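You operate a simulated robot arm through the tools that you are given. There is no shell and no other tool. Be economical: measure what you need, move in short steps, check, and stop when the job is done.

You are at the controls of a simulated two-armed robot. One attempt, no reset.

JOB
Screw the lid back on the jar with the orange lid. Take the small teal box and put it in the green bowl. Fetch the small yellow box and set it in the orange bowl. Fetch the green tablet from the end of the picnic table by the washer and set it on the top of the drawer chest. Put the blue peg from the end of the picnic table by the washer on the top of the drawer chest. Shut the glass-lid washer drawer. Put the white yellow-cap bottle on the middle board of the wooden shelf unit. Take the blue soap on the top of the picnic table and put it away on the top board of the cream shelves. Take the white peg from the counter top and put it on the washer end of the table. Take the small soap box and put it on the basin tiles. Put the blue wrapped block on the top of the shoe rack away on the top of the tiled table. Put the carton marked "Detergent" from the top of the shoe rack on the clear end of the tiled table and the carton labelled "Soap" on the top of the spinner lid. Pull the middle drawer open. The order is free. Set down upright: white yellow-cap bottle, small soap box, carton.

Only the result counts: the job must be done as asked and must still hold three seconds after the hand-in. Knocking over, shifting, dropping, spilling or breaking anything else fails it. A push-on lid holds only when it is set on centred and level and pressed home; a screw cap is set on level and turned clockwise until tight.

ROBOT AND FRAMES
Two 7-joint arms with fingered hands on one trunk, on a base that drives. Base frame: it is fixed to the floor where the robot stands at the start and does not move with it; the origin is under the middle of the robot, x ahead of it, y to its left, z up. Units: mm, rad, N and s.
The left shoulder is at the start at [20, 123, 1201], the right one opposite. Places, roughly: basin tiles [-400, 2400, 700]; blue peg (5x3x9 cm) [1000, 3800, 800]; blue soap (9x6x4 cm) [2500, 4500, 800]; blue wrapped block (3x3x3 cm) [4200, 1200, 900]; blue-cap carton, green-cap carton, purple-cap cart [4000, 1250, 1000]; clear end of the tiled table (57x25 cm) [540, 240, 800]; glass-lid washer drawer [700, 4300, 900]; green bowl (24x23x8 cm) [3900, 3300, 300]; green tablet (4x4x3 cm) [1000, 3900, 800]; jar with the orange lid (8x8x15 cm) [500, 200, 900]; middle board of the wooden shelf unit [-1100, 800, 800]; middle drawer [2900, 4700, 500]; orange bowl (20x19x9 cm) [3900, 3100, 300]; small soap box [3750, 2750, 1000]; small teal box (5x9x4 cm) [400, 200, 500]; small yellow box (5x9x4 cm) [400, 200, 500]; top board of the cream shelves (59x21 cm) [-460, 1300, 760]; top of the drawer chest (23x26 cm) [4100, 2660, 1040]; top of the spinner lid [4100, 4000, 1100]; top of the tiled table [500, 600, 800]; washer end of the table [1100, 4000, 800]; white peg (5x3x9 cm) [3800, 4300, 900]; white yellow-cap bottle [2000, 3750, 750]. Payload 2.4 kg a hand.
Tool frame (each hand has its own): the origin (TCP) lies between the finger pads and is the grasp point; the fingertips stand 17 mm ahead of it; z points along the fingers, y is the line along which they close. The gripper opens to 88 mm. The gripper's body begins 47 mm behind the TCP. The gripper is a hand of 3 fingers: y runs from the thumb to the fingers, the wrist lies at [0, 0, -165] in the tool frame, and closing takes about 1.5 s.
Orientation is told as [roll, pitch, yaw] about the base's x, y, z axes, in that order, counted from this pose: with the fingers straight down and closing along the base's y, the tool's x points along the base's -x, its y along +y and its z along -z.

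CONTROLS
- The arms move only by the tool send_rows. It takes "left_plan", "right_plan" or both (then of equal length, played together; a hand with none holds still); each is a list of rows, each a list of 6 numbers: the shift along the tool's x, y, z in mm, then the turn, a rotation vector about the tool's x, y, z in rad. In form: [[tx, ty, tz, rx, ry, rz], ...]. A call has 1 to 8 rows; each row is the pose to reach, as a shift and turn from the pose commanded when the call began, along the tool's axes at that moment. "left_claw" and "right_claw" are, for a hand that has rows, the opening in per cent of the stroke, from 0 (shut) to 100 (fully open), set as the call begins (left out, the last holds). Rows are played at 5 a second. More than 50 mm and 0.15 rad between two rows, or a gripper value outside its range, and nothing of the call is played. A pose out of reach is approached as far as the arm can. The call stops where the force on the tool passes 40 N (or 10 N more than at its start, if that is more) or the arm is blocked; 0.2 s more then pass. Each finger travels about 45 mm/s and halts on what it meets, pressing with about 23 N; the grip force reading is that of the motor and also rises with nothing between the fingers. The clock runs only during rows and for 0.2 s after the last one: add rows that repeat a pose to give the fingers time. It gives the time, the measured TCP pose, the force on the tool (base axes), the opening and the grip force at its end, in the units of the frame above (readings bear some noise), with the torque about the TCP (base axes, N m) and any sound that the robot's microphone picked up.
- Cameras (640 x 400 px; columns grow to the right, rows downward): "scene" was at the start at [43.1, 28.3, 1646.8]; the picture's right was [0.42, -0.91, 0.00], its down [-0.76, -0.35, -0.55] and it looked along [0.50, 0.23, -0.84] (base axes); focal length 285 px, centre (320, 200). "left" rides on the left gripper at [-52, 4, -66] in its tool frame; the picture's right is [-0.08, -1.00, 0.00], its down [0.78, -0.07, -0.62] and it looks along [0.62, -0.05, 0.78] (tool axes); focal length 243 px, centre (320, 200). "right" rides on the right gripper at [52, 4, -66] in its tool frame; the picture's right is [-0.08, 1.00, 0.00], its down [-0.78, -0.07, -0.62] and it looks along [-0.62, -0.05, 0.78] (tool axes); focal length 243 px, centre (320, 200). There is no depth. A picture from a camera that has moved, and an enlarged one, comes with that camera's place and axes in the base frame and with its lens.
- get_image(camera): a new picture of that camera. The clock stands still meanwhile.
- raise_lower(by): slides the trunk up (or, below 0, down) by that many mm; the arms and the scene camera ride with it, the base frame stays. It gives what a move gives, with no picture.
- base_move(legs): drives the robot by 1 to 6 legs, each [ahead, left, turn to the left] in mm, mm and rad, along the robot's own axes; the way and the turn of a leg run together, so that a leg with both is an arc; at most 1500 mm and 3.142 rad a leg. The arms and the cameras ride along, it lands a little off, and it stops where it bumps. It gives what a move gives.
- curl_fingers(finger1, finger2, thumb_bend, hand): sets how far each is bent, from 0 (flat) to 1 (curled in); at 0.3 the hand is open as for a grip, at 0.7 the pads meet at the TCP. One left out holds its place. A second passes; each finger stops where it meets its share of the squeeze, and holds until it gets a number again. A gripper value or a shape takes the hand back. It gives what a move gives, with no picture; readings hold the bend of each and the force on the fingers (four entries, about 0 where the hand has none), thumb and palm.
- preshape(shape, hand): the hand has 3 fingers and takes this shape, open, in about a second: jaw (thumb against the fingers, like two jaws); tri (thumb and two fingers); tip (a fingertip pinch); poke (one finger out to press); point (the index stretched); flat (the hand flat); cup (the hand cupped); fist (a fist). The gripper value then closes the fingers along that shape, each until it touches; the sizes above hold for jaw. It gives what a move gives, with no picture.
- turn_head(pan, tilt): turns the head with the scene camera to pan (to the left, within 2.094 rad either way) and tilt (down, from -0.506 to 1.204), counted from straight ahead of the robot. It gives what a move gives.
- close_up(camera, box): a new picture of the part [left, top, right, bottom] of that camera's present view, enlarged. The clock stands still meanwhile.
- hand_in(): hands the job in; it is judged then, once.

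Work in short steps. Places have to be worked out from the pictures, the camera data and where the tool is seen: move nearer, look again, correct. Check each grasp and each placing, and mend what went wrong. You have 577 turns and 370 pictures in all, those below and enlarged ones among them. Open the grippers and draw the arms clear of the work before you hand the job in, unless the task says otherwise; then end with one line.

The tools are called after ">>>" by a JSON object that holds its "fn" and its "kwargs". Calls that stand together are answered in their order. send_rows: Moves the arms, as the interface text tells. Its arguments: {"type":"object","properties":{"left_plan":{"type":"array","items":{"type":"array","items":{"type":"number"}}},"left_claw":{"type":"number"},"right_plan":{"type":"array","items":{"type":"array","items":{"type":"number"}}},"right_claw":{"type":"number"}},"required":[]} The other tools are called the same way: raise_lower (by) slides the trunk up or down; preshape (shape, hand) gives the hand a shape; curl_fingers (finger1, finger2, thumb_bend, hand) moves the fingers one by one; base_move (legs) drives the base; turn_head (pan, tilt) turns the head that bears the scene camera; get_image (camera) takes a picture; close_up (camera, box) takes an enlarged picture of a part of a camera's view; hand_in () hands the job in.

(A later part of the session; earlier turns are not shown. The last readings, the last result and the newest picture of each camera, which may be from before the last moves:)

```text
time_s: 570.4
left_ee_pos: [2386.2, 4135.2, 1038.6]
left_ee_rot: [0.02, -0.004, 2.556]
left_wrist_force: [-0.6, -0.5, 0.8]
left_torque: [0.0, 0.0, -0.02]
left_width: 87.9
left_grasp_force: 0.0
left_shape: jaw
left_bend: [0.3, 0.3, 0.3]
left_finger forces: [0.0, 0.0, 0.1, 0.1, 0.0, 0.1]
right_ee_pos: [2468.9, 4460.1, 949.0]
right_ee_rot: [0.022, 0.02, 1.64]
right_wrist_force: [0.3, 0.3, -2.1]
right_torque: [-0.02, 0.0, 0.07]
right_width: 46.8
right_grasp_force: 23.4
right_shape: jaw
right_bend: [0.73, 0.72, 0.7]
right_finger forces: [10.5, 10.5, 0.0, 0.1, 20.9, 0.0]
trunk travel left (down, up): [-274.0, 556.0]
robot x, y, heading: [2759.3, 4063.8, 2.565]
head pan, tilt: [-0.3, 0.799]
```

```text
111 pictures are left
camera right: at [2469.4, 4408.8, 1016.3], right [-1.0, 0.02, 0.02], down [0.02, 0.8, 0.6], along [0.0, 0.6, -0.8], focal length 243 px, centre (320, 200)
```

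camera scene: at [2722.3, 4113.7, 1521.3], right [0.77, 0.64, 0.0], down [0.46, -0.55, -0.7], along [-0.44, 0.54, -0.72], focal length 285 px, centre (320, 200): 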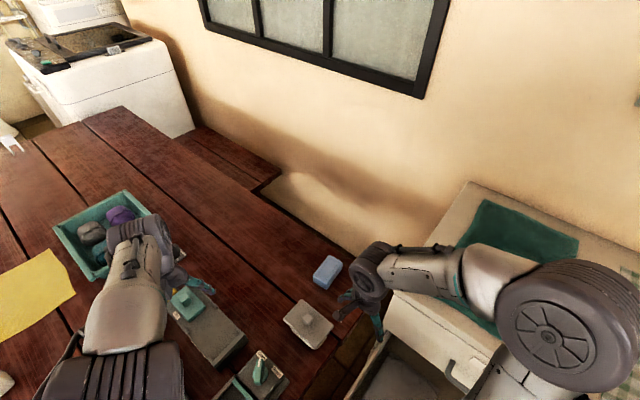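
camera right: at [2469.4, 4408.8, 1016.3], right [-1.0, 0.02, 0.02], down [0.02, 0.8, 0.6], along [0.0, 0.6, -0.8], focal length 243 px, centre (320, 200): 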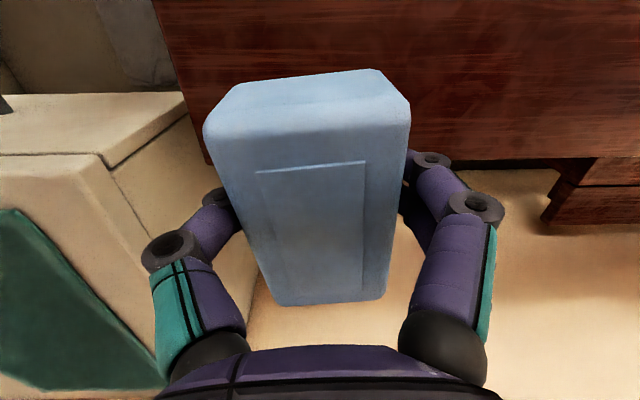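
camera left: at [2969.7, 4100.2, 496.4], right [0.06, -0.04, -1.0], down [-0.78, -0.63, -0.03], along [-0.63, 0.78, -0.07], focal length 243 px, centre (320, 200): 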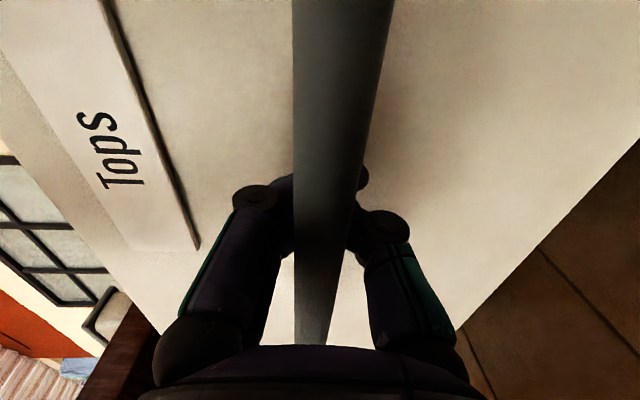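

Soap held. Retract the hand, raise the trunk, and head for the yellow-cap bottle on the table's south edge.

>>> {"fn": "send_rows", "kwargs": {"right_plan": [[23, -35, 0, 0, 0, 0], [46, -70, 0, 0, 0, 0], [70, -105, 0, 0, 0, 0], [93, -140, 0, 0, 0, 0], [115, -175, 0, 0, 0, 0]]}}

>>> {"fn": "raise_lower", "kwargs": {"by": 170}}

>>> {"fn": "base_move", "kwargs": {"legs": [[-70, 0, 0], [0, 0, -0.99], [-650, 0, 0], [0, 680, 0]]}}

>>> {"fn": "turn_head", "kwargs": {"pan": 0, "tilt": 0.75}}

>>> {"fn": "get_image", "kwargs": {"camera": "scene"}}

```text
time_s: 571.6
left_ee_pos: [2386.7, 4136.2, 1038.8]
left_ee_rot: [0.021, -0.004, 2.557]
left_wrist_force: [0.1, 0.1, 0.1]
left_torque: [0.01, -0.01, -0.01]
left_width: 87.9
left_grasp_force: 0.1
left_shape: jaw
left_bend: [0.3, 0.3, 0.3]
left_finger forces: [0.2, 0.1, 0.0, 0.1, 0.1, 0.0]
right_ee_pos: [2651.3, 4358.5, 948.5]
right_ee_rot: [0.023, 0.02, 1.638]
right_wrist_force: [-0.2, 0.2, -1.7]
right_torque: [-0.01, 0.02, 0.02]
right_width: 46.4
right_grasp_force: 22.9
right_shape: jaw
right_bend: [0.73, 0.72, 0.7]
right_finger forces: [10.6, 10.6, 0.0, 0.1, 21.1, 0.0]
trunk travel left (down, up): [-274.0, 556.0]
robot x, y, heading: [2759.3, 4061.8, 2.559]
head pan, tilt: [-0.3, 0.799]
```

```text
time_s: 573.5
left_ee_pos: [2386.5, 4135.5, 1208.6]
left_ee_rot: [0.021, -0.003, 2.557]
left_wrist_force: [0.6, -0.2, -0.6]
left_torque: [-0.02, 0.04, 0.05]
left_width: 88.1
left_grasp_force: 0.0
left_shape: jaw
left_bend: [0.3, 0.3, 0.3]
left_finger forces: [0.1, 0.0, 0.0, 0.0, 0.1, 0.1]
right_ee_pos: [2651.1, 4359.0, 1116.7]
right_ee_rot: [0.021, 0.022, 1.641]
right_wrist_force: [-1.0, 0.6, -2.2]
right_torque: [-0.01, 0.0, 0.0]
right_width: 46.4
right_grasp_force: 23.8
right_shape: jaw
right_bend: [0.73, 0.72, 0.7]
right_finger forces: [10.5, 10.5, 0.0, 0.1, 21.0, 0.0]
trunk travel left (down, up): [-444.0, 386.0]
robot x, y, heading: [2757.6, 4064.7, 2.562]
head pan, tilt: [-0.3, 0.799]
```

```text
time_s: 583.6
left_ee_pos: [1999.8, 3719.3, 1208.6]
left_ee_rot: [0.02, -0.003, 1.569]
left_wrist_force: [0.1, 0.2, 0.3]
left_torque: [0.01, -0.04, 0.02]
left_width: 88.2
left_grasp_force: 0.2
left_shape: jaw
left_bend: [0.3, 0.3, 0.3]
left_finger forces: [0.0, 0.0, 0.0, 0.0, 0.0, 0.0]
right_ee_pos: [2329.7, 3624.4, 1118.3]
right_ee_rot: [0.02, 0.024, 0.65]
right_wrist_force: [0.8, 0.5, -2.2]
right_torque: [-0.01, 0.0, 0.01]
right_width: 46.3
right_grasp_force: 22.9
right_shape: jaw
right_bend: [0.73, 0.72, 0.7]
right_finger forces: [10.5, 10.6, 0.1, 0.1, 20.9, 0.0]
trunk travel left (down, up): [-444.0, 386.0]
robot x, y, heading: [2144.6, 3372.9, 1.571]
head pan, tilt: [-0.3, 0.799]
```

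```text
time_s: 584.4
left_ee_pos: [2000.0, 3721.3, 1209.7]
left_ee_rot: [0.021, -0.003, 1.567]
left_wrist_force: [0.3, 0.8, 0.5]
left_torque: [0.01, 0.04, 0.03]
left_width: 88.2
left_grasp_force: 0.2
left_shape: jaw
left_bend: [0.3, 0.3, 0.3]
left_finger forces: [0.0, 0.0, 0.0, 0.1, 0.0, 0.1]
right_ee_pos: [2331.9, 3624.2, 1118.7]
right_ee_rot: [0.02, 0.021, 0.65]
right_wrist_force: [0.0, -0.4, -1.9]
right_torque: [0.0, 0.0, 0.02]
right_width: 46.4
right_grasp_force: 23.0
right_shape: jaw
right_bend: [0.73, 0.72, 0.7]
right_finger forces: [10.5, 10.4, 0.0, 0.1, 21.0, 0.1]
trunk travel left (down, up): [-444.0, 386.0]
robot x, y, heading: [2142.1, 3373.4, 1.572]
head pan, tilt: [0.0, 0.75]
```

```text
110 pictures are left
camera scene: at [2142.5, 3433.2, 1695.2], right [1.0, 0.0, 0.0], down [0.0, -0.68, -0.73], along [0.0, 0.73, -0.68], focal length 285 px, centre (320, 200)
```

scene: 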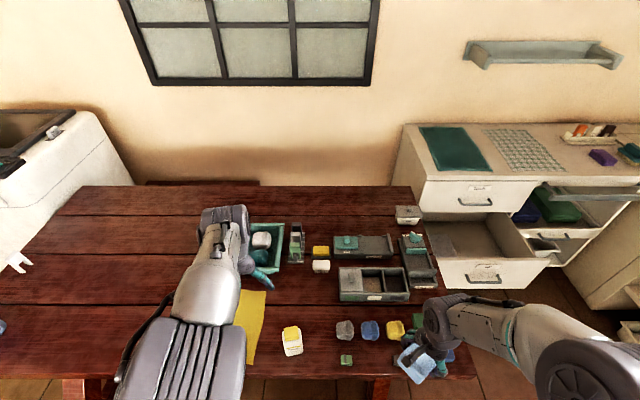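

Bottle ≈ (2058,3768). Lower the trunk and view it with the left camera.

>>> {"fn": "raise_lower", "kwargs": {"by": -200}}

>>> {"fn": "send_rows", "kwargs": {"left_plan": [[-30, -28, 0, 0, 0, 0], [-60, -56, 0, 0, 0, 0], [-60, -56, 0, 0, 0, 0]]}}

>>> {"fn": "get_image", "kwargs": {"camera": "left"}}

>>> {"fn": "get_image", "kwargs": {"camera": "scene"}}

```text
time_s: 586.6
left_ee_pos: [1999.6, 3721.8, 1009.2]
left_ee_rot: [0.021, -0.003, 1.568]
left_wrist_force: [-0.7, 0.8, 0.0]
left_torque: [-0.01, 0.01, 0.01]
left_width: 88.0
left_grasp_force: 0.0
left_shape: jaw
left_bend: [0.3, 0.3, 0.3]
left_finger forces: [0.0, 0.0, 0.0, 0.0, 0.0, 0.0]
right_ee_pos: [2331.2, 3622.9, 917.5]
right_ee_rot: [0.019, 0.022, 0.651]
right_wrist_force: [-0.3, 0.3, -2.1]
right_torque: [-0.01, -0.01, -0.02]
right_width: 46.2
right_grasp_force: 22.9
right_shape: jaw
right_bend: [0.73, 0.72, 0.7]
right_finger forces: [10.5, 10.5, 0.0, 0.0, 21.0, 0.0]
trunk travel left (down, up): [-244.0, 586.0]
robot x, y, heading: [2144.5, 3371.4, 1.571]
head pan, tilt: [0.0, 0.75]
```

```text
time_s: 587.4
left_ee_pos: [2056.9, 3782.1, 1006.4]
left_ee_rot: [0.022, 0.0, 1.568]
left_wrist_force: [0.5, 0.2, 0.0]
left_torque: [-0.02, 0.01, 0.01]
left_width: 87.8
left_grasp_force: 0.0
left_shape: jaw
left_bend: [0.3, 0.3, 0.3]
left_finger forces: [0.0, 0.0, 0.1, 0.0, 0.0, 0.1]
right_ee_pos: [2331.9, 3624.0, 918.3]
right_ee_rot: [0.02, 0.023, 0.648]
right_wrist_force: [-0.2, 0.0, -3.0]
right_torque: [0.0, 0.02, 0.0]
right_width: 46.3
right_grasp_force: 22.8
right_shape: jaw
right_bend: [0.73, 0.72, 0.7]
right_finger forces: [10.5, 10.5, 0.0, 0.0, 21.0, 0.0]
trunk travel left (down, up): [-244.0, 586.0]
robot x, y, heading: [2139.4, 3370.9, 1.571]
head pan, tilt: [0.0, 0.75]
```

```text
109 pictures are left
camera left: at [2053.4, 3833.9, 1074.3], right [1.0, 0.08, -0.02], down [0.08, -0.78, 0.62], along [0.03, -0.62, -0.79], focal length 243 px, centre (320, 200)
```

left: 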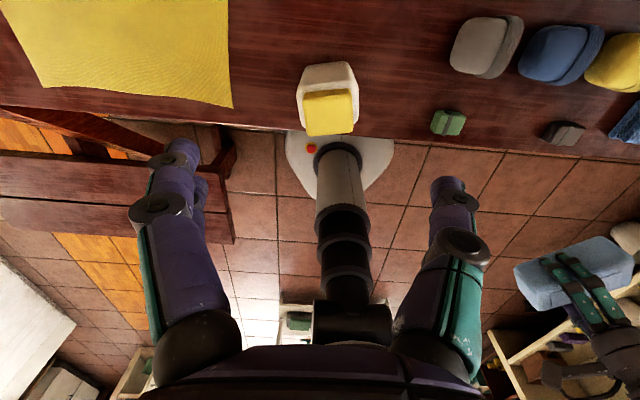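

```text
108 pictures are left
camera scene: at [2142.4, 3433.1, 1495.2], right [1.0, 0.0, 0.0], down [0.0, -0.68, -0.73], along [0.0, 0.73, -0.68], focal length 285 px, centre (320, 200)
```

scene: 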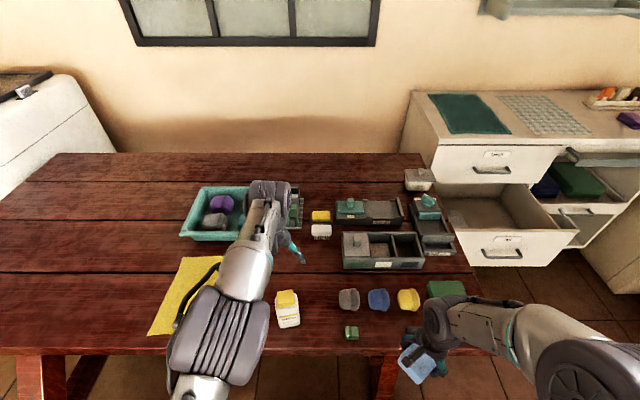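

Bottle axis ≈ (2063,3766), cap top z≈870. Descend to TCP≈828 around its upper body.

>>> {"fn": "send_rows", "kwargs": {"left_plan": [[16, -6, 40, 0, 0, 0], [16, -6, 85, 0, 0, 0], [16, -6, 110, 0, 0, 0], [16, -6, 110, 0, 0, 0]]}}

>>> {"fn": "get_image", "kwargs": {"camera": "left"}}

```text
time_s: 588.4
left_ee_pos: [2060.8, 3766.0, 896.6]
left_ee_rot: [0.021, -0.003, 1.567]
left_wrist_force: [0.1, 0.0, 0.1]
left_torque: [0.05, -0.01, 0.03]
left_width: 88.0
left_grasp_force: 0.1
left_shape: jaw
left_bend: [0.3, 0.3, 0.3]
left_finger forces: [0.0, 0.0, 0.0, 0.0, 0.0, 0.0]
right_ee_pos: [2330.6, 3623.3, 918.1]
right_ee_rot: [0.022, 0.022, 0.649]
right_wrist_force: [-0.4, 0.3, -1.2]
right_torque: [-0.02, 0.02, 0.05]
right_width: 46.4
right_grasp_force: 22.8
right_shape: jaw
right_bend: [0.73, 0.72, 0.7]
right_finger forces: [10.6, 10.6, 0.1, 0.0, 21.0, 0.0]
trunk travel left (down, up): [-244.0, 586.0]
robot x, y, heading: [2142.9, 3368.4, 1.57]
head pan, tilt: [0.0, 0.75]
```

```text
107 pictures are left
camera left: at [2057.3, 3818.0, 962.8], right [1.0, 0.08, -0.02], down [0.08, -0.78, 0.62], along [0.03, -0.62, -0.79], focal length 243 px, centre (320, 200)
```

left: 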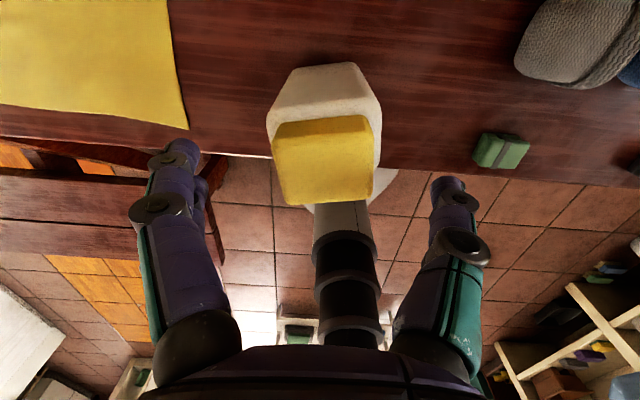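

Aligned. Descend 67 and close.

>>> {"fn": "send_rows", "kwargs": {"left_plan": [[0, 0, 30, 0, 0, 0], [0, 0, 55, 0, 0, 0], [0, 0, 67, 0, 0, 0], [0, 0, 67, 0, 0, 0]]}}

>>> {"fn": "send_rows", "kwargs": {"left_plan": [[0, 0, 0, 0, 0, 0], [0, 0, 0, 0, 0, 0], [0, 0, 0, 0, 0, 0], [0, 0, 0, 0, 0, 0], [0, 0, 0, 0, 0, 0], [0, 0, 0, 0, 0, 0]], "left_claw": 35}}

>>> {"fn": "get_image", "kwargs": {"camera": "left"}}

```text
time_s: 589.2
left_ee_pos: [2060.7, 3769.8, 837.7]
left_ee_rot: [0.02, -0.023, 1.567]
left_wrist_force: [2.1, -3.5, 27.9]
left_torque: [0.16, 0.03, 0.13]
left_width: 87.8
left_grasp_force: 0.1
left_shape: jaw
left_bend: [0.3, 0.3, 0.3]
left_finger forces: [13.8, 1.8, 0.0, 0.1, 19.3, 0.0]
right_ee_pos: [2331.5, 3622.5, 919.3]
right_ee_rot: [0.021, 0.021, 0.649]
right_wrist_force: [0.4, -0.1, -1.3]
right_torque: [-0.04, 0.02, -0.02]
right_width: 46.2
right_grasp_force: 23.3
right_shape: jaw
right_bend: [0.73, 0.72, 0.7]
right_finger forces: [10.5, 10.6, 0.1, 0.0, 21.0, 0.0]
trunk travel left (down, up): [-244.0, 586.0]
robot x, y, heading: [2143.6, 3369.8, 1.571]
head pan, tilt: [0.0, 0.75]
stopped in row 4 (left hand): the force on the tool passed its limit at 52 N (the readings are from after the stop); the commanded pose is now the measured one
```

```text
time_s: 590.6
left_ee_pos: [2060.6, 3768.3, 837.3]
left_ee_rot: [0.019, -0.02, 1.567]
left_wrist_force: [1.7, -0.5, 39.9]
left_torque: [0.25, -0.05, 0.32]
left_width: 51.7
left_grasp_force: 23.4
left_shape: jaw
left_bend: [0.72, 0.71, 0.7]
left_finger forces: [34.6, 13.6, 0.0, 0.1, 48.8, 0.0]
right_ee_pos: [2331.7, 3620.9, 918.6]
right_ee_rot: [0.022, 0.022, 0.649]
right_wrist_force: [0.2, 0.2, -1.7]
right_torque: [0.02, -0.01, -0.02]
right_width: 46.1
right_grasp_force: 23.1
right_shape: jaw
right_bend: [0.73, 0.72, 0.7]
right_finger forces: [10.6, 10.5, 0.0, 0.0, 21.0, 0.1]
trunk travel left (down, up): [-244.0, 586.0]
robot x, y, heading: [2144.7, 3371.1, 1.569]
head pan, tilt: [0.0, 0.75]
```

```text
106 pictures are left
camera left: at [2056.4, 3818.7, 904.4], right [1.0, 0.08, -0.02], down [0.08, -0.79, 0.6], along [0.03, -0.6, -0.8], focal length 243 px, centre (320, 200)
```

left: 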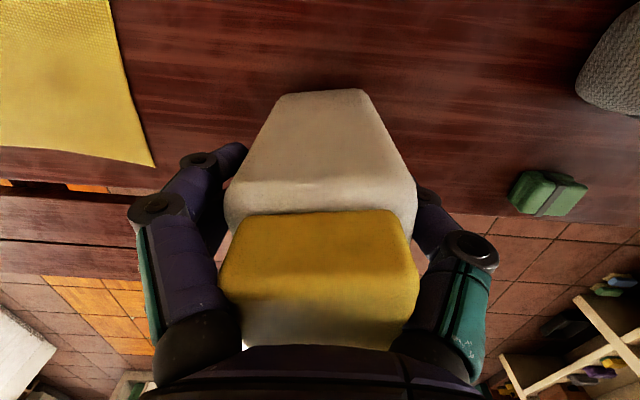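

Palm touches the cap. Ease up 5 mm, then lift and check.

>>> {"fn": "send_rows", "kwargs": {"left_plan": [[0, 0, -5, 0, 0, 0], [0, 0, -6, 0, 0, 0], [0, 0, -6, 0, 0, 0]]}}

>>> {"fn": "send_rows", "kwargs": {"left_plan": [[0, 0, -20, 0, 0, 0], [0, 0, -60, 0, 0, 0], [0, 0, -100, 0, 0, 0], [0, 0, -130, 0, 0, 0]]}}

>>> {"fn": "get_image", "kwargs": {"camera": "left"}}

>>> {"fn": "get_image", "kwargs": {"camera": "scene"}}

```text
time_s: 591.4
left_ee_pos: [2061.0, 3767.3, 840.5]
left_ee_rot: [0.019, -0.011, 1.569]
left_wrist_force: [-0.4, 0.1, -2.7]
left_torque: [0.0, 0.03, -0.05]
left_width: 52.1
left_grasp_force: 23.5
left_shape: jaw
left_bend: [0.71, 0.71, 0.7]
left_finger forces: [19.0, 12.1, 0.0, 0.0, 31.9, 0.0]
right_ee_pos: [2331.3, 3623.4, 918.2]
right_ee_rot: [0.02, 0.023, 0.649]
right_wrist_force: [0.0, 0.6, -2.2]
right_torque: [0.0, 0.05, -0.01]
right_width: 46.2
right_grasp_force: 23.2
right_shape: jaw
right_bend: [0.73, 0.72, 0.7]
right_finger forces: [10.6, 10.4, 0.0, 0.0, 21.0, 0.1]
trunk travel left (down, up): [-244.0, 586.0]
robot x, y, heading: [2145.4, 3375.5, 1.574]
head pan, tilt: [0.0, 0.75]
```

```text
time_s: 592.4
left_ee_pos: [2061.3, 3766.3, 968.9]
left_ee_rot: [0.019, -0.013, 1.567]
left_wrist_force: [0.1, -0.6, -2.5]
left_torque: [0.05, 0.01, -0.04]
left_width: 51.9
left_grasp_force: 22.2
left_shape: jaw
left_bend: [0.71, 0.71, 0.7]
left_finger forces: [18.6, 12.0, 0.0, 0.0, 31.3, 0.0]
right_ee_pos: [2330.7, 3624.3, 919.0]
right_ee_rot: [0.02, 0.023, 0.649]
right_wrist_force: [-0.7, -0.2, -1.7]
right_torque: [-0.05, 0.03, -0.03]
right_width: 46.3
right_grasp_force: 22.9
right_shape: jaw
right_bend: [0.73, 0.72, 0.7]
right_finger forces: [10.5, 10.5, 0.0, 0.0, 21.0, 0.1]
trunk travel left (down, up): [-244.0, 586.0]
robot x, y, heading: [2140.8, 3369.0, 1.568]
head pan, tilt: [0.0, 0.75]
```

```text
105 pictures are left
camera left: at [2058.3, 3817.6, 1037.0], right [1.0, 0.08, -0.02], down [0.08, -0.79, 0.61], along [0.03, -0.61, -0.79], focal length 243 px, centre (320, 200)
```

left: 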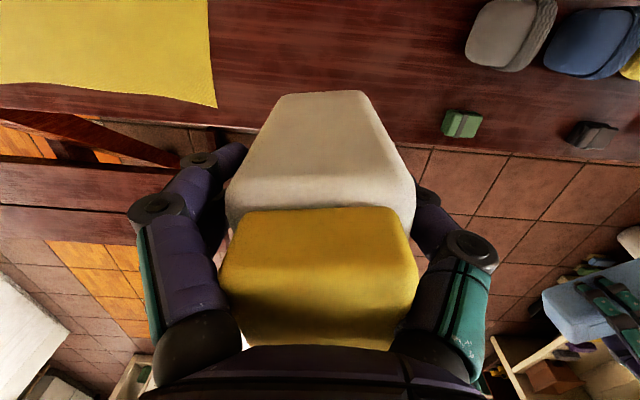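

```text
104 pictures are left
camera scene: at [2142.4, 3433.3, 1495.2], right [1.0, 0.0, 0.0], down [0.0, -0.68, -0.73], along [0.0, 0.73, -0.68], focal length 285 px, centre (320, 200)
```

scene: 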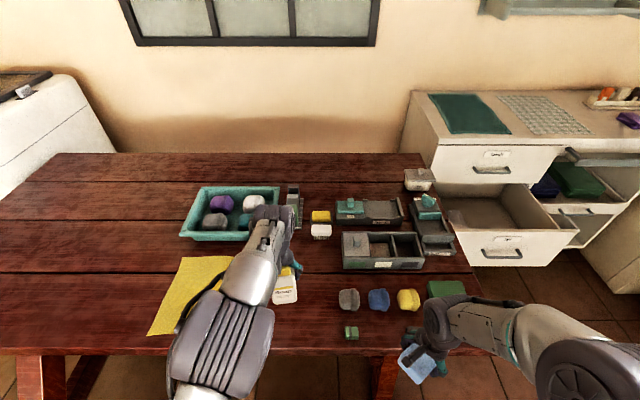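

Bottle held upright. Raise and drive west toward the shelves by the basin.

>>> {"fn": "raise_lower", "kwargs": {"by": 200}}

>>> {"fn": "base_move", "kwargs": {"legs": [[-700, 0, 0], [0, 1500, 0], [0, 470, 0], [-1500, 0, 0]]}}

>>> {"fn": "turn_head", "kwargs": {"pan": 1.0, "tilt": 0.55}}

>>> {"fn": "get_image", "kwargs": {"camera": "scene"}}

```text
time_s: 594.6
left_ee_pos: [2061.6, 3766.0, 1168.4]
left_ee_rot: [0.017, -0.016, 1.566]
left_wrist_force: [0.2, -0.9, -2.9]
left_torque: [0.0, 0.01, 0.01]
left_width: 51.9
left_grasp_force: 23.4
left_shape: jaw
left_bend: [0.71, 0.71, 0.7]
left_finger forces: [18.4, 12.0, 0.0, 0.1, 31.1, 0.0]
right_ee_pos: [2331.0, 3623.6, 1117.5]
right_ee_rot: [0.021, 0.022, 0.649]
right_wrist_force: [0.6, -0.1, -1.7]
right_torque: [-0.02, 0.03, -0.03]
right_width: 46.3
right_grasp_force: 22.9
right_shape: jaw
right_bend: [0.73, 0.72, 0.7]
right_finger forces: [10.5, 10.5, 0.0, 0.0, 20.9, 0.0]
trunk travel left (down, up): [-444.0, 386.0]
robot x, y, heading: [2142.7, 3373.4, 1.571]
head pan, tilt: [0.0, 0.75]
```

```text
time_s: 614.8
left_ee_pos: [104.7, 1567.8, 1170.3]
left_ee_rot: [0.019, -0.017, 1.584]
left_wrist_force: [-0.8, 0.7, -1.5]
left_torque: [0.02, -0.02, -0.01]
left_width: 51.6
left_grasp_force: 22.8
left_shape: jaw
left_bend: [0.71, 0.71, 0.7]
left_finger forces: [18.2, 12.0, 0.0, 0.0, 30.7, 0.0]
right_ee_pos: [375.5, 1429.6, 1116.9]
right_ee_rot: [0.02, 0.023, 0.667]
right_wrist_force: [0.4, -0.7, -1.9]
right_torque: [-0.01, 0.01, 0.04]
right_width: 46.3
right_grasp_force: 23.5
right_shape: jaw
right_bend: [0.73, 0.72, 0.7]
right_finger forces: [10.5, 10.5, 0.1, 0.1, 21.0, 0.0]
trunk travel left (down, up): [-444.0, 386.0]
robot x, y, heading: [191.0, 1176.4, 1.592]
head pan, tilt: [0.0, 0.75]
```

```text
time_s: 616.1
left_ee_pos: [104.3, 1568.4, 1169.4]
left_ee_rot: [0.02, -0.018, 1.585]
left_wrist_force: [-0.6, 0.6, -2.9]
left_torque: [0.0, -0.02, -0.02]
left_width: 51.9
left_grasp_force: 23.0
left_shape: jaw
left_bend: [0.71, 0.71, 0.7]
left_finger forces: [18.2, 11.9, 0.0, 0.0, 30.7, 0.0]
right_ee_pos: [375.5, 1429.1, 1118.0]
right_ee_rot: [0.021, 0.022, 0.667]
right_wrist_force: [0.7, 0.0, -2.1]
right_torque: [-0.03, -0.01, -0.01]
right_width: 46.4
right_grasp_force: 23.7
right_shape: jaw
right_bend: [0.73, 0.72, 0.7]
right_finger forces: [10.5, 10.5, 0.0, 0.1, 21.0, 0.0]
trunk travel left (down, up): [-444.0, 386.0]
robot x, y, heading: [191.5, 1168.9, 1.593]
head pan, tilt: [1.0, 0.55]
```

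```text
103 pictures are left
camera scene: at [115.7, 1199.7, 1712.6], right [0.53, 0.85, 0.0], down [0.44, -0.28, -0.85], along [-0.73, 0.45, -0.52], focal length 285 px, centre (320, 200)
```

scene: 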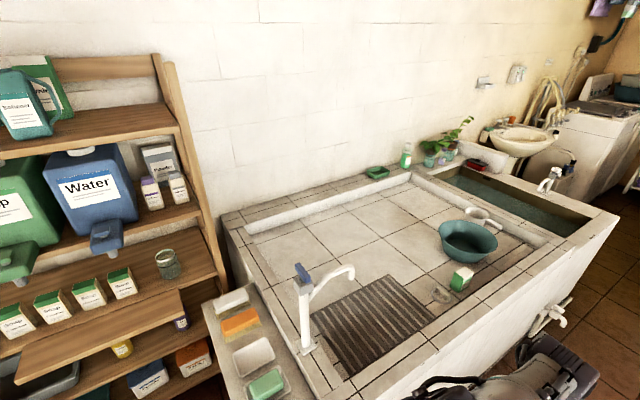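

Move to (20,850) and look at the cream shelf and the wooden shelf.

>>> {"fn": "base_move", "kwargs": {"legs": [[-330, 170, -0.02]]}}

>>> {"fn": "turn_head", "kwargs": {"pan": 0.9, "tilt": 0.65}}

>>> {"fn": "get_image", "kwargs": {"camera": "scene"}}

>>> {"fn": "turn_head", "kwargs": {"pan": 1.7, "tilt": 0.55}}

>>> {"fn": "get_image", "kwargs": {"camera": "scene"}}

```text
time_s: 618.5
left_ee_pos: [-59.4, 1231.2, 1169.9]
left_ee_rot: [0.019, -0.016, 1.576]
left_wrist_force: [1.2, 0.1, -1.3]
left_torque: [0.01, 0.0, -0.01]
left_width: 51.8
left_grasp_force: 23.4
left_shape: jaw
left_bend: [0.71, 0.71, 0.7]
left_finger forces: [18.1, 12.0, 0.1, 0.1, 30.7, 0.0]
right_ee_pos: [210.7, 1090.4, 1118.0]
right_ee_rot: [0.021, 0.021, 0.658]
right_wrist_force: [0.5, -0.5, -3.4]
right_torque: [0.0, 0.0, 0.02]
right_width: 46.4
right_grasp_force: 23.3
right_shape: jaw
right_bend: [0.73, 0.72, 0.7]
right_finger forces: [10.4, 10.5, 0.0, 0.0, 21.1, 0.0]
trunk travel left (down, up): [-444.0, 386.0]
robot x, y, heading: [22.1, 833.4, 1.582]
head pan, tilt: [1.0, 0.55]
```

```text
time_s: 619.2
left_ee_pos: [-59.6, 1231.1, 1170.4]
left_ee_rot: [0.02, -0.015, 1.577]
left_wrist_force: [-0.8, 0.3, -1.8]
left_torque: [0.0, 0.0, -0.01]
left_width: 51.6
left_grasp_force: 23.1
left_shape: jaw
left_bend: [0.71, 0.71, 0.7]
left_finger forces: [18.0, 12.0, 0.0, 0.0, 30.8, 0.0]
right_ee_pos: [211.1, 1090.2, 1119.1]
right_ee_rot: [0.019, 0.022, 0.659]
right_wrist_force: [0.4, 0.0, -1.7]
right_torque: [0.01, 0.05, 0.04]
right_width: 46.4
right_grasp_force: 22.9
right_shape: jaw
right_bend: [0.73, 0.72, 0.7]
right_finger forces: [10.5, 10.4, 0.1, 0.0, 21.0, 0.0]
trunk travel left (down, up): [-444.0, 386.0]
robot x, y, heading: [25.6, 839.8, 1.58]
head pan, tilt: [0.901, 0.649]
```

```text
102 pictures are left
camera scene: at [-43.1, 869.3, 1703.9], right [0.61, 0.79, 0.0], down [0.48, -0.37, -0.8], along [-0.63, 0.49, -0.6], focal length 285 px, centre (320, 200)
```

scene: 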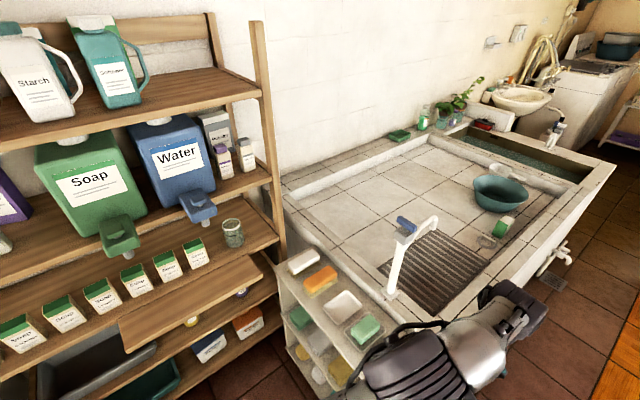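

```text
time_s: 620.3
left_ee_pos: [-59.0, 1232.4, 1169.6]
left_ee_rot: [0.017, -0.015, 1.576]
left_wrist_force: [0.1, 0.1, -2.2]
left_torque: [-0.04, -0.02, 0.0]
left_width: 52.0
left_grasp_force: 22.5
left_shape: jaw
left_bend: [0.71, 0.71, 0.7]
left_finger forces: [18.1, 12.0, 0.0, 0.1, 30.6, 0.1]
right_ee_pos: [211.9, 1091.4, 1118.1]
right_ee_rot: [0.02, 0.021, 0.658]
right_wrist_force: [0.2, -0.7, -2.7]
right_torque: [-0.04, 0.0, -0.03]
right_width: 46.5
right_grasp_force: 23.4
right_shape: jaw
right_bend: [0.73, 0.72, 0.7]
right_finger forces: [10.5, 10.6, 0.1, 0.0, 21.0, 0.1]
trunk travel left (down, up): [-444.0, 386.0]
robot x, y, heading: [28.2, 836.7, 1.581]
head pan, tilt: [1.7, 0.55]
```

```text
101 pictures are left
camera scene: at [-63.7, 803.6, 1712.6], right [-0.14, 0.99, 0.0], down [0.52, 0.07, -0.85], along [-0.84, -0.12, -0.52], focal length 285 px, centre (320, 200)
```

scene: 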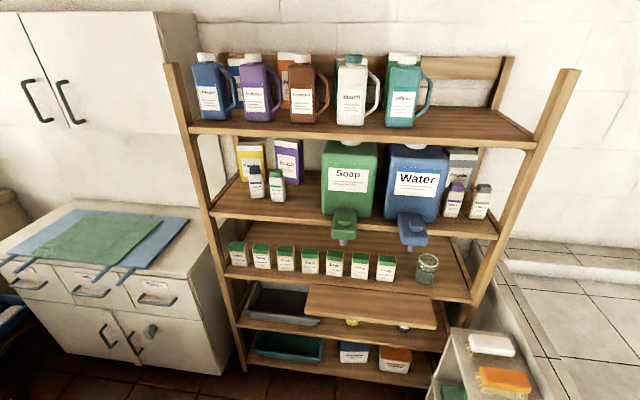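

>>> {"fn": "close_up", "kwargs": {"camera": "scene", "box": [200, 215, 500, 385]}}

>>> {"fn": "close_up", "kwargs": {"camera": "scene", "box": [420, 300, 640, 400]}}

```text
2.13 times, centred on (350, 300) of scene
camera zoom: at [-63.7, 803.6, 1712.6], right [-0.14, 0.99, 0.0], down [0.52, 0.07, -0.85], along [-0.84, -0.12, -0.52], focal length 608 px, centre (256, -13)
```

zoom: 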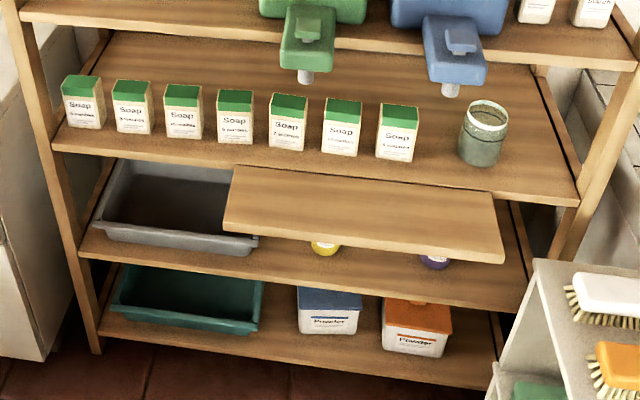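

```text
2.91 times, centred on (530, 350) of scene
camera zoom: at [-63.7, 803.6, 1712.6], right [-0.14, 0.99, 0.0], down [0.52, 0.07, -0.85], along [-0.84, -0.12, -0.52], focal length 830 px, centre (-291, -236)
```

zoom: 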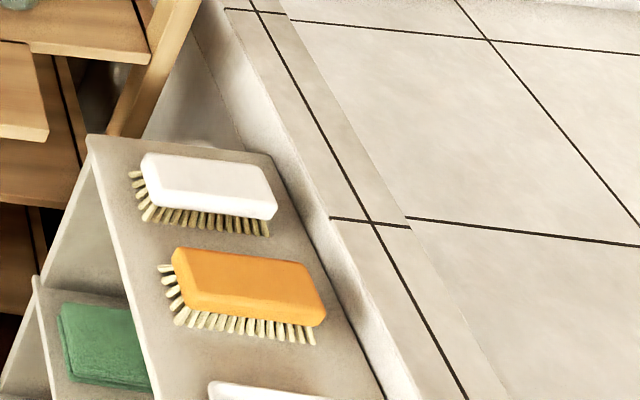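

I move in front of the cream shelf for a clear view of its top board.

>>> {"fn": "base_move", "kwargs": {"legs": [[0, 420, -0.01]]}}

>>> {"fn": "turn_head", "kwargs": {"pan": -0.05, "tilt": 0.95}}

>>> {"fn": "get_image", "kwargs": {"camera": "scene"}}

```text
time_s: 622.9
left_ee_pos: [-476.7, 1231.3, 1169.7]
left_ee_rot: [0.018, -0.017, 1.56]
left_wrist_force: [0.6, 1.1, -2.1]
left_torque: [0.02, -0.02, -0.02]
left_width: 51.7
left_grasp_force: 22.8
left_shape: jaw
left_bend: [0.71, 0.71, 0.7]
left_finger forces: [18.1, 12.0, 0.0, 0.0, 30.6, 0.0]
right_ee_pos: [-207.5, 1087.4, 1118.6]
right_ee_rot: [0.021, 0.022, 0.645]
right_wrist_force: [0.4, -0.5, -1.6]
right_torque: [-0.02, -0.03, 0.0]
right_width: 46.2
right_grasp_force: 22.5
right_shape: jaw
right_bend: [0.73, 0.72, 0.7]
right_finger forces: [10.4, 10.5, 0.1, 0.0, 21.0, 0.1]
trunk travel left (down, up): [-444.0, 386.0]
robot x, y, heading: [-398.1, 834.1, 1.568]
head pan, tilt: [1.7, 0.55]
```

```text
time_s: 624.6
left_ee_pos: [-475.0, 1231.5, 1170.6]
left_ee_rot: [0.019, -0.016, 1.563]
left_wrist_force: [0.2, 0.3, -2.2]
left_torque: [0.0, -0.02, 0.02]
left_width: 51.6
left_grasp_force: 23.4
left_shape: jaw
left_bend: [0.71, 0.71, 0.7]
left_finger forces: [18.1, 12.0, 0.0, 0.0, 30.6, 0.1]
right_ee_pos: [-206.9, 1088.6, 1117.1]
right_ee_rot: [0.021, 0.022, 0.643]
right_wrist_force: [0.1, 0.1, -2.1]
right_torque: [0.01, 0.01, -0.01]
right_width: 46.2
right_grasp_force: 22.7
right_shape: jaw
right_bend: [0.73, 0.72, 0.7]
right_finger forces: [10.4, 10.5, 0.1, 0.0, 21.0, 0.1]
trunk travel left (down, up): [-444.0, 386.0]
robot x, y, heading: [-400.0, 836.9, 1.563]
head pan, tilt: [-0.051, 0.949]
```

```text
98 pictures are left
camera scene: at [-393.0, 887.5, 1679.7], right [1.0, -0.05, 0.0], down [-0.04, -0.81, -0.58], along [0.03, 0.58, -0.81], focal length 285 px, centre (320, 200)
```

scene: 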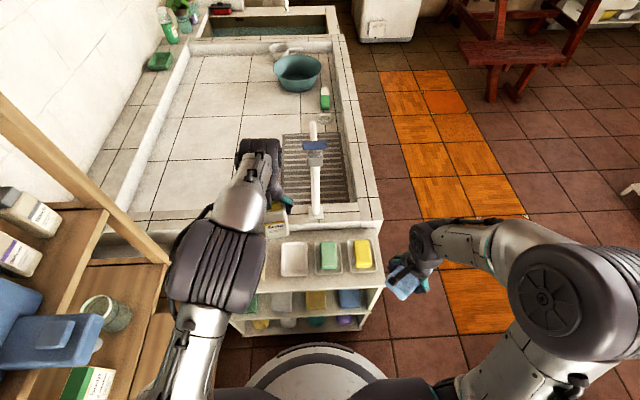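

>>> {"fn": "close_up", "kwargs": {"camera": "scene", "box": [240, 210, 400, 330]}}

```text
3.33 times, centred on (320, 270) of scene
camera zoom: at [-393.0, 887.5, 1679.7], right [1.0, -0.05, 0.0], down [-0.04, -0.81, -0.58], along [0.03, 0.58, -0.81], focal length 950 px, centre (320, -33)
```

zoom: 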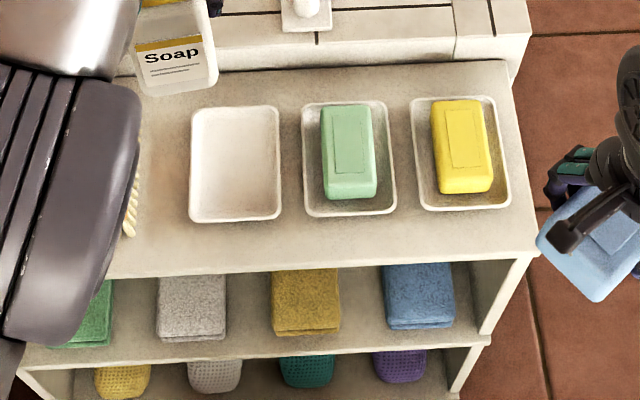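

There's an empty dish at ≈(−459,1292) beside the green and yellow soaps – the natural place. Move closer and bring the soap over it, turning the hand.

>>> {"fn": "base_move", "kwargs": {"legs": [[60, 120, 0]]}}

>>> {"fn": "send_rows", "kwargs": {"left_plan": [[30, 0, 0, 0, 0, 0], [60, 0, 0, 0, 0, 0], [90, 0, 0, 0, 0, 0], [110, 0, 0, 0, 0, 0], [110, 0, 0, 0, 0, 0], [110, 0, 0, 0, 0, 0], [110, 0, 0, 0, 0, 0]], "right_plan": [[0, 0, 0, 0, 0, -0.14], [0, 0, 0, 0, 0, -0.28], [5, 40, 0, 0, 0, -0.42], [10, 80, 0, 0, 0, -0.56], [15, 120, 0, 0, 0, -0.7], [18, 160, 0, 0, 0, -0.83], [20, 195, 0, 0, 0, -0.925]]}}

>>> {"fn": "get_image", "kwargs": {"camera": "right"}}

>>> {"fn": "get_image", "kwargs": {"camera": "scene"}}

```text
time_s: 626.0
left_ee_pos: [-597.1, 1292.4, 1168.6]
left_ee_rot: [0.018, -0.013, 1.566]
left_wrist_force: [0.3, -0.2, -2.0]
left_torque: [0.0, -0.03, 0.01]
left_width: 51.9
left_grasp_force: 22.8
left_shape: jaw
left_bend: [0.71, 0.71, 0.7]
left_finger forces: [18.1, 11.9, 0.1, 0.0, 30.6, 0.0]
right_ee_pos: [-328.0, 1148.5, 1118.1]
right_ee_rot: [0.019, 0.022, 0.647]
right_wrist_force: [-0.7, 0.0, -1.5]
right_torque: [-0.02, 0.04, 0.03]
right_width: 46.3
right_grasp_force: 22.8
right_shape: jaw
right_bend: [0.73, 0.72, 0.7]
right_finger forces: [10.6, 10.7, 0.0, 0.0, 21.0, 0.0]
trunk travel left (down, up): [-444.0, 386.0]
robot x, y, heading: [-516.9, 898.0, 1.572]
head pan, tilt: [-0.051, 0.949]
```

```text
time_s: 627.5
left_ee_pos: [-597.3, 1182.8, 1167.8]
left_ee_rot: [0.02, -0.014, 1.565]
left_wrist_force: [-0.4, 0.7, -2.4]
left_torque: [0.02, -0.03, 0.0]
left_width: 51.5
left_grasp_force: 22.7
left_shape: jaw
left_bend: [0.71, 0.71, 0.7]
left_finger forces: [17.8, 11.9, 0.1, 0.1, 30.1, 0.0]
right_ee_pos: [-460.5, 1290.4, 1123.9]
right_ee_rot: [0.029, -0.002, 1.573]
right_wrist_force: [0.8, -0.1, -2.2]
right_torque: [-0.02, 0.04, -0.03]
right_width: 46.4
right_grasp_force: 23.2
right_shape: jaw
right_bend: [0.73, 0.72, 0.7]
right_finger forces: [10.5, 10.6, 0.0, 0.1, 21.3, 0.0]
trunk travel left (down, up): [-444.0, 386.0]
robot x, y, heading: [-513.4, 897.5, 1.573]
head pan, tilt: [-0.051, 0.949]
```

```text
96 pictures are left
camera right: at [-462.1, 1238.8, 1189.7], right [-1.0, 0.08, 0.03], down [0.08, 0.78, 0.62], along [0.03, 0.62, -0.78], focal length 243 px, centre (320, 200)
```

right: 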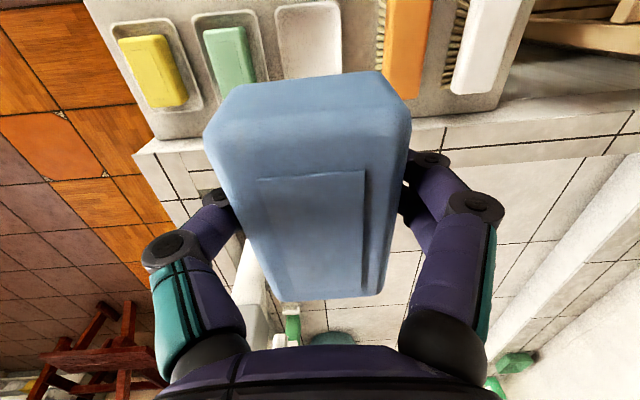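

```text
95 pictures are left
camera scene: at [-513.6, 948.8, 1679.6], right [1.0, -0.05, 0.0], down [-0.04, -0.81, -0.58], along [0.03, 0.58, -0.81], focal length 285 px, centre (320, 200)
```

scene: 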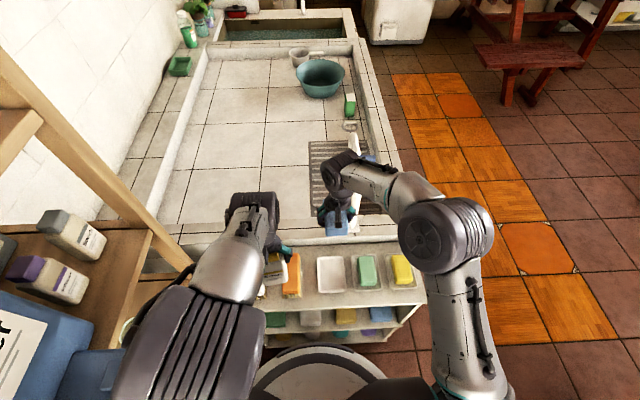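

Right over the dish. Lower the trunk 200, then lower by arm to contact.

>>> {"fn": "raise_lower", "kwargs": {"by": -200}}

>>> {"fn": "send_rows", "kwargs": {"right_plan": [[-6, -1, 35, 0, 0, 0], [-10, -1, 70, 0, 0, 0], [-10, -1, 95, 0, 0, 0], [-10, -1, 95, 0, 0, 0]]}}

>>> {"fn": "get_image", "kwargs": {"camera": "right"}}

>>> {"fn": "get_image", "kwargs": {"camera": "scene"}}

```text
time_s: 629.7
left_ee_pos: [-596.1, 1181.3, 967.5]
left_ee_rot: [0.02, -0.016, 1.566]
left_wrist_force: [-0.2, -0.1, -1.6]
left_torque: [-0.01, 0.02, 0.01]
left_width: 51.9
left_grasp_force: 23.3
left_shape: jaw
left_bend: [0.71, 0.71, 0.7]
left_finger forces: [17.7, 11.9, 0.0, 0.1, 30.0, 0.1]
right_ee_pos: [-457.8, 1289.8, 924.5]
right_ee_rot: [0.03, -0.004, 1.57]
right_wrist_force: [-0.2, 0.0, -1.3]
right_torque: [-0.08, -0.02, 0.0]
right_width: 46.3
right_grasp_force: 22.9
right_shape: jaw
right_bend: [0.73, 0.72, 0.7]
right_finger forces: [10.6, 10.6, 0.0, 0.0, 21.1, 0.0]
trunk travel left (down, up): [-244.0, 586.0]
robot x, y, heading: [-519.5, 898.9, 1.571]
head pan, tilt: [-0.051, 0.949]
```

```text
time_s: 630.7
left_ee_pos: [-596.0, 1181.5, 967.6]
left_ee_rot: [0.019, -0.016, 1.564]
left_wrist_force: [-0.3, 0.0, -1.7]
left_torque: [0.06, 0.01, -0.02]
left_width: 51.6
left_grasp_force: 23.8
left_shape: jaw
left_bend: [0.71, 0.71, 0.7]
left_finger forces: [17.8, 11.9, 0.0, 0.1, 30.0, 0.1]
right_ee_pos: [-460.7, 1299.4, 829.5]
right_ee_rot: [0.03, -0.003, 1.572]
right_wrist_force: [-1.1, -0.7, -1.2]
right_torque: [0.03, 0.02, 0.0]
right_width: 46.2
right_grasp_force: 23.2
right_shape: jaw
right_bend: [0.73, 0.72, 0.7]
right_finger forces: [10.7, 10.6, 0.1, 0.0, 21.1, 0.1]
trunk travel left (down, up): [-244.0, 586.0]
robot x, y, heading: [-510.8, 897.1, 1.57]
head pan, tilt: [-0.051, 0.949]
```

```text
94 pictures are left
camera right: at [-463.9, 1247.4, 894.2], right [-1.0, 0.08, 0.03], down [0.08, 0.78, 0.62], along [0.03, 0.62, -0.78], focal length 243 px, centre (320, 200)
```

right: 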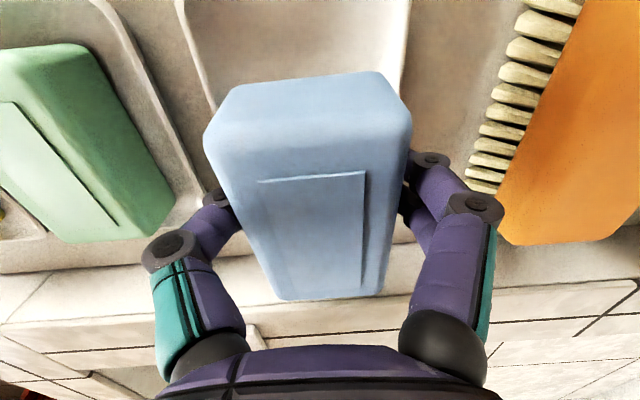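

```text
93 pictures are left
camera scene: at [-513.0, 948.0, 1479.7], right [1.0, -0.05, 0.0], down [-0.04, -0.81, -0.58], along [0.03, 0.58, -0.81], focal length 285 px, centre (320, 200)
```

scene: 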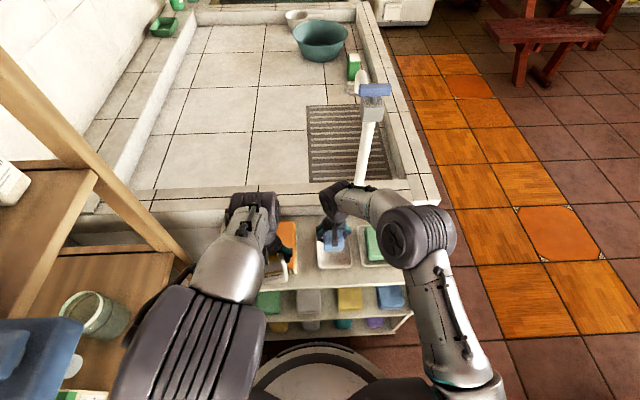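

Aligned with the dish. Lower to contact.

>>> {"fn": "send_rows", "kwargs": {"right_plan": [[0, -3, 10, 0, 0, 0], [0, -3, 18, 0, 0, 0], [0, -3, 24, 0, 0, 0], [0, -3, 29, 0, 0, 0], [0, -3, 34, 0, 0, 0], [0, -3, 39, 0, 0, 0], [0, -3, 44, 0, 0, 0]]}}

```text
time_s: 632.3
left_ee_pos: [-596.6, 1182.0, 967.6]
left_ee_rot: [0.019, -0.016, 1.565]
left_wrist_force: [-0.8, -0.6, -1.7]
left_torque: [0.01, -0.01, 0.01]
left_width: 51.8
left_grasp_force: 23.0
left_shape: jaw
left_bend: [0.71, 0.71, 0.7]
left_finger forces: [17.8, 11.9, 0.0, 0.0, 30.1, 0.0]
right_ee_pos: [-459.2, 1300.8, 785.7]
right_ee_rot: [0.029, -0.004, 1.57]
right_wrist_force: [0.6, -0.2, 5.2]
right_torque: [-0.02, -0.03, -0.01]
right_width: 46.2
right_grasp_force: 23.1
right_shape: jaw
right_bend: [0.73, 0.73, 0.7]
right_finger forces: [11.1, 10.9, 0.0, 0.0, 22.7, 0.0]
trunk travel left (down, up): [-244.0, 586.0]
robot x, y, heading: [-518.0, 893.9, 1.574]
head pan, tilt: [-0.051, 0.949]
```

Light contact. Open modestly (62 %) and rise.

>>> {"fn": "send_rows", "kwargs": {"right_plan": [[0, 0, 0, 0, 0, 0], [0, 0, 0, 0, 0, 0], [0, 0, 0, 0, 0, 0], [0, 0, -20, 0, 0, 0], [0, 0, -60, 0, 0, 0], [0, 0, -100, 0, 0, 0], [0, 0, -140, 0, 0, 0]], "right_claw": 62}}

>>> {"fn": "get_image", "kwargs": {"camera": "right"}}

```text
time_s: 633.9
left_ee_pos: [-596.9, 1182.1, 967.5]
left_ee_rot: [0.019, -0.015, 1.565]
left_wrist_force: [-0.3, 0.1, -2.7]
left_torque: [-0.01, 0.02, 0.03]
left_width: 51.4
left_grasp_force: 23.2
left_shape: jaw
left_bend: [0.71, 0.71, 0.7]
left_finger forces: [17.7, 11.8, 0.1, 0.1, 30.0, 0.0]
right_ee_pos: [-456.8, 1301.0, 926.7]
right_ee_rot: [0.029, -0.004, 1.572]
right_wrist_force: [-0.5, -0.5, -0.9]
right_torque: [0.01, -0.02, 0.0]
right_width: 54.4
right_grasp_force: 0.0
right_shape: jaw
right_bend: [0.71, 0.71, 0.69]
right_finger forces: [0.0, 0.0, 0.0, 0.1, 0.0, 0.1]
trunk travel left (down, up): [-244.0, 586.0]
robot x, y, heading: [-515.2, 894.3, 1.573]
head pan, tilt: [-0.051, 0.949]
```

```text
92 pictures are left
camera right: at [-459.9, 1248.4, 991.6], right [-1.0, 0.08, 0.03], down [0.09, 0.78, 0.62], along [0.03, 0.62, -0.78], focal length 243 px, centre (320, 200)
```

right: 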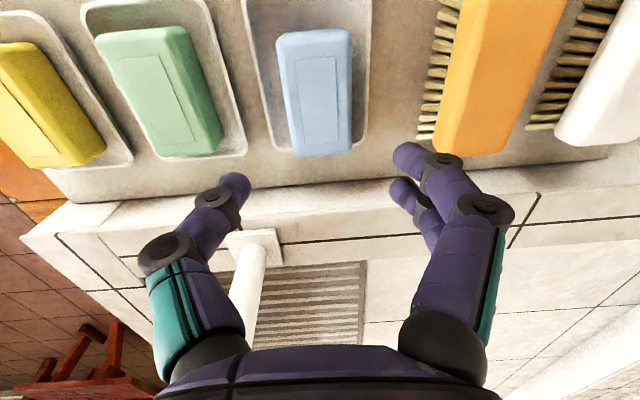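

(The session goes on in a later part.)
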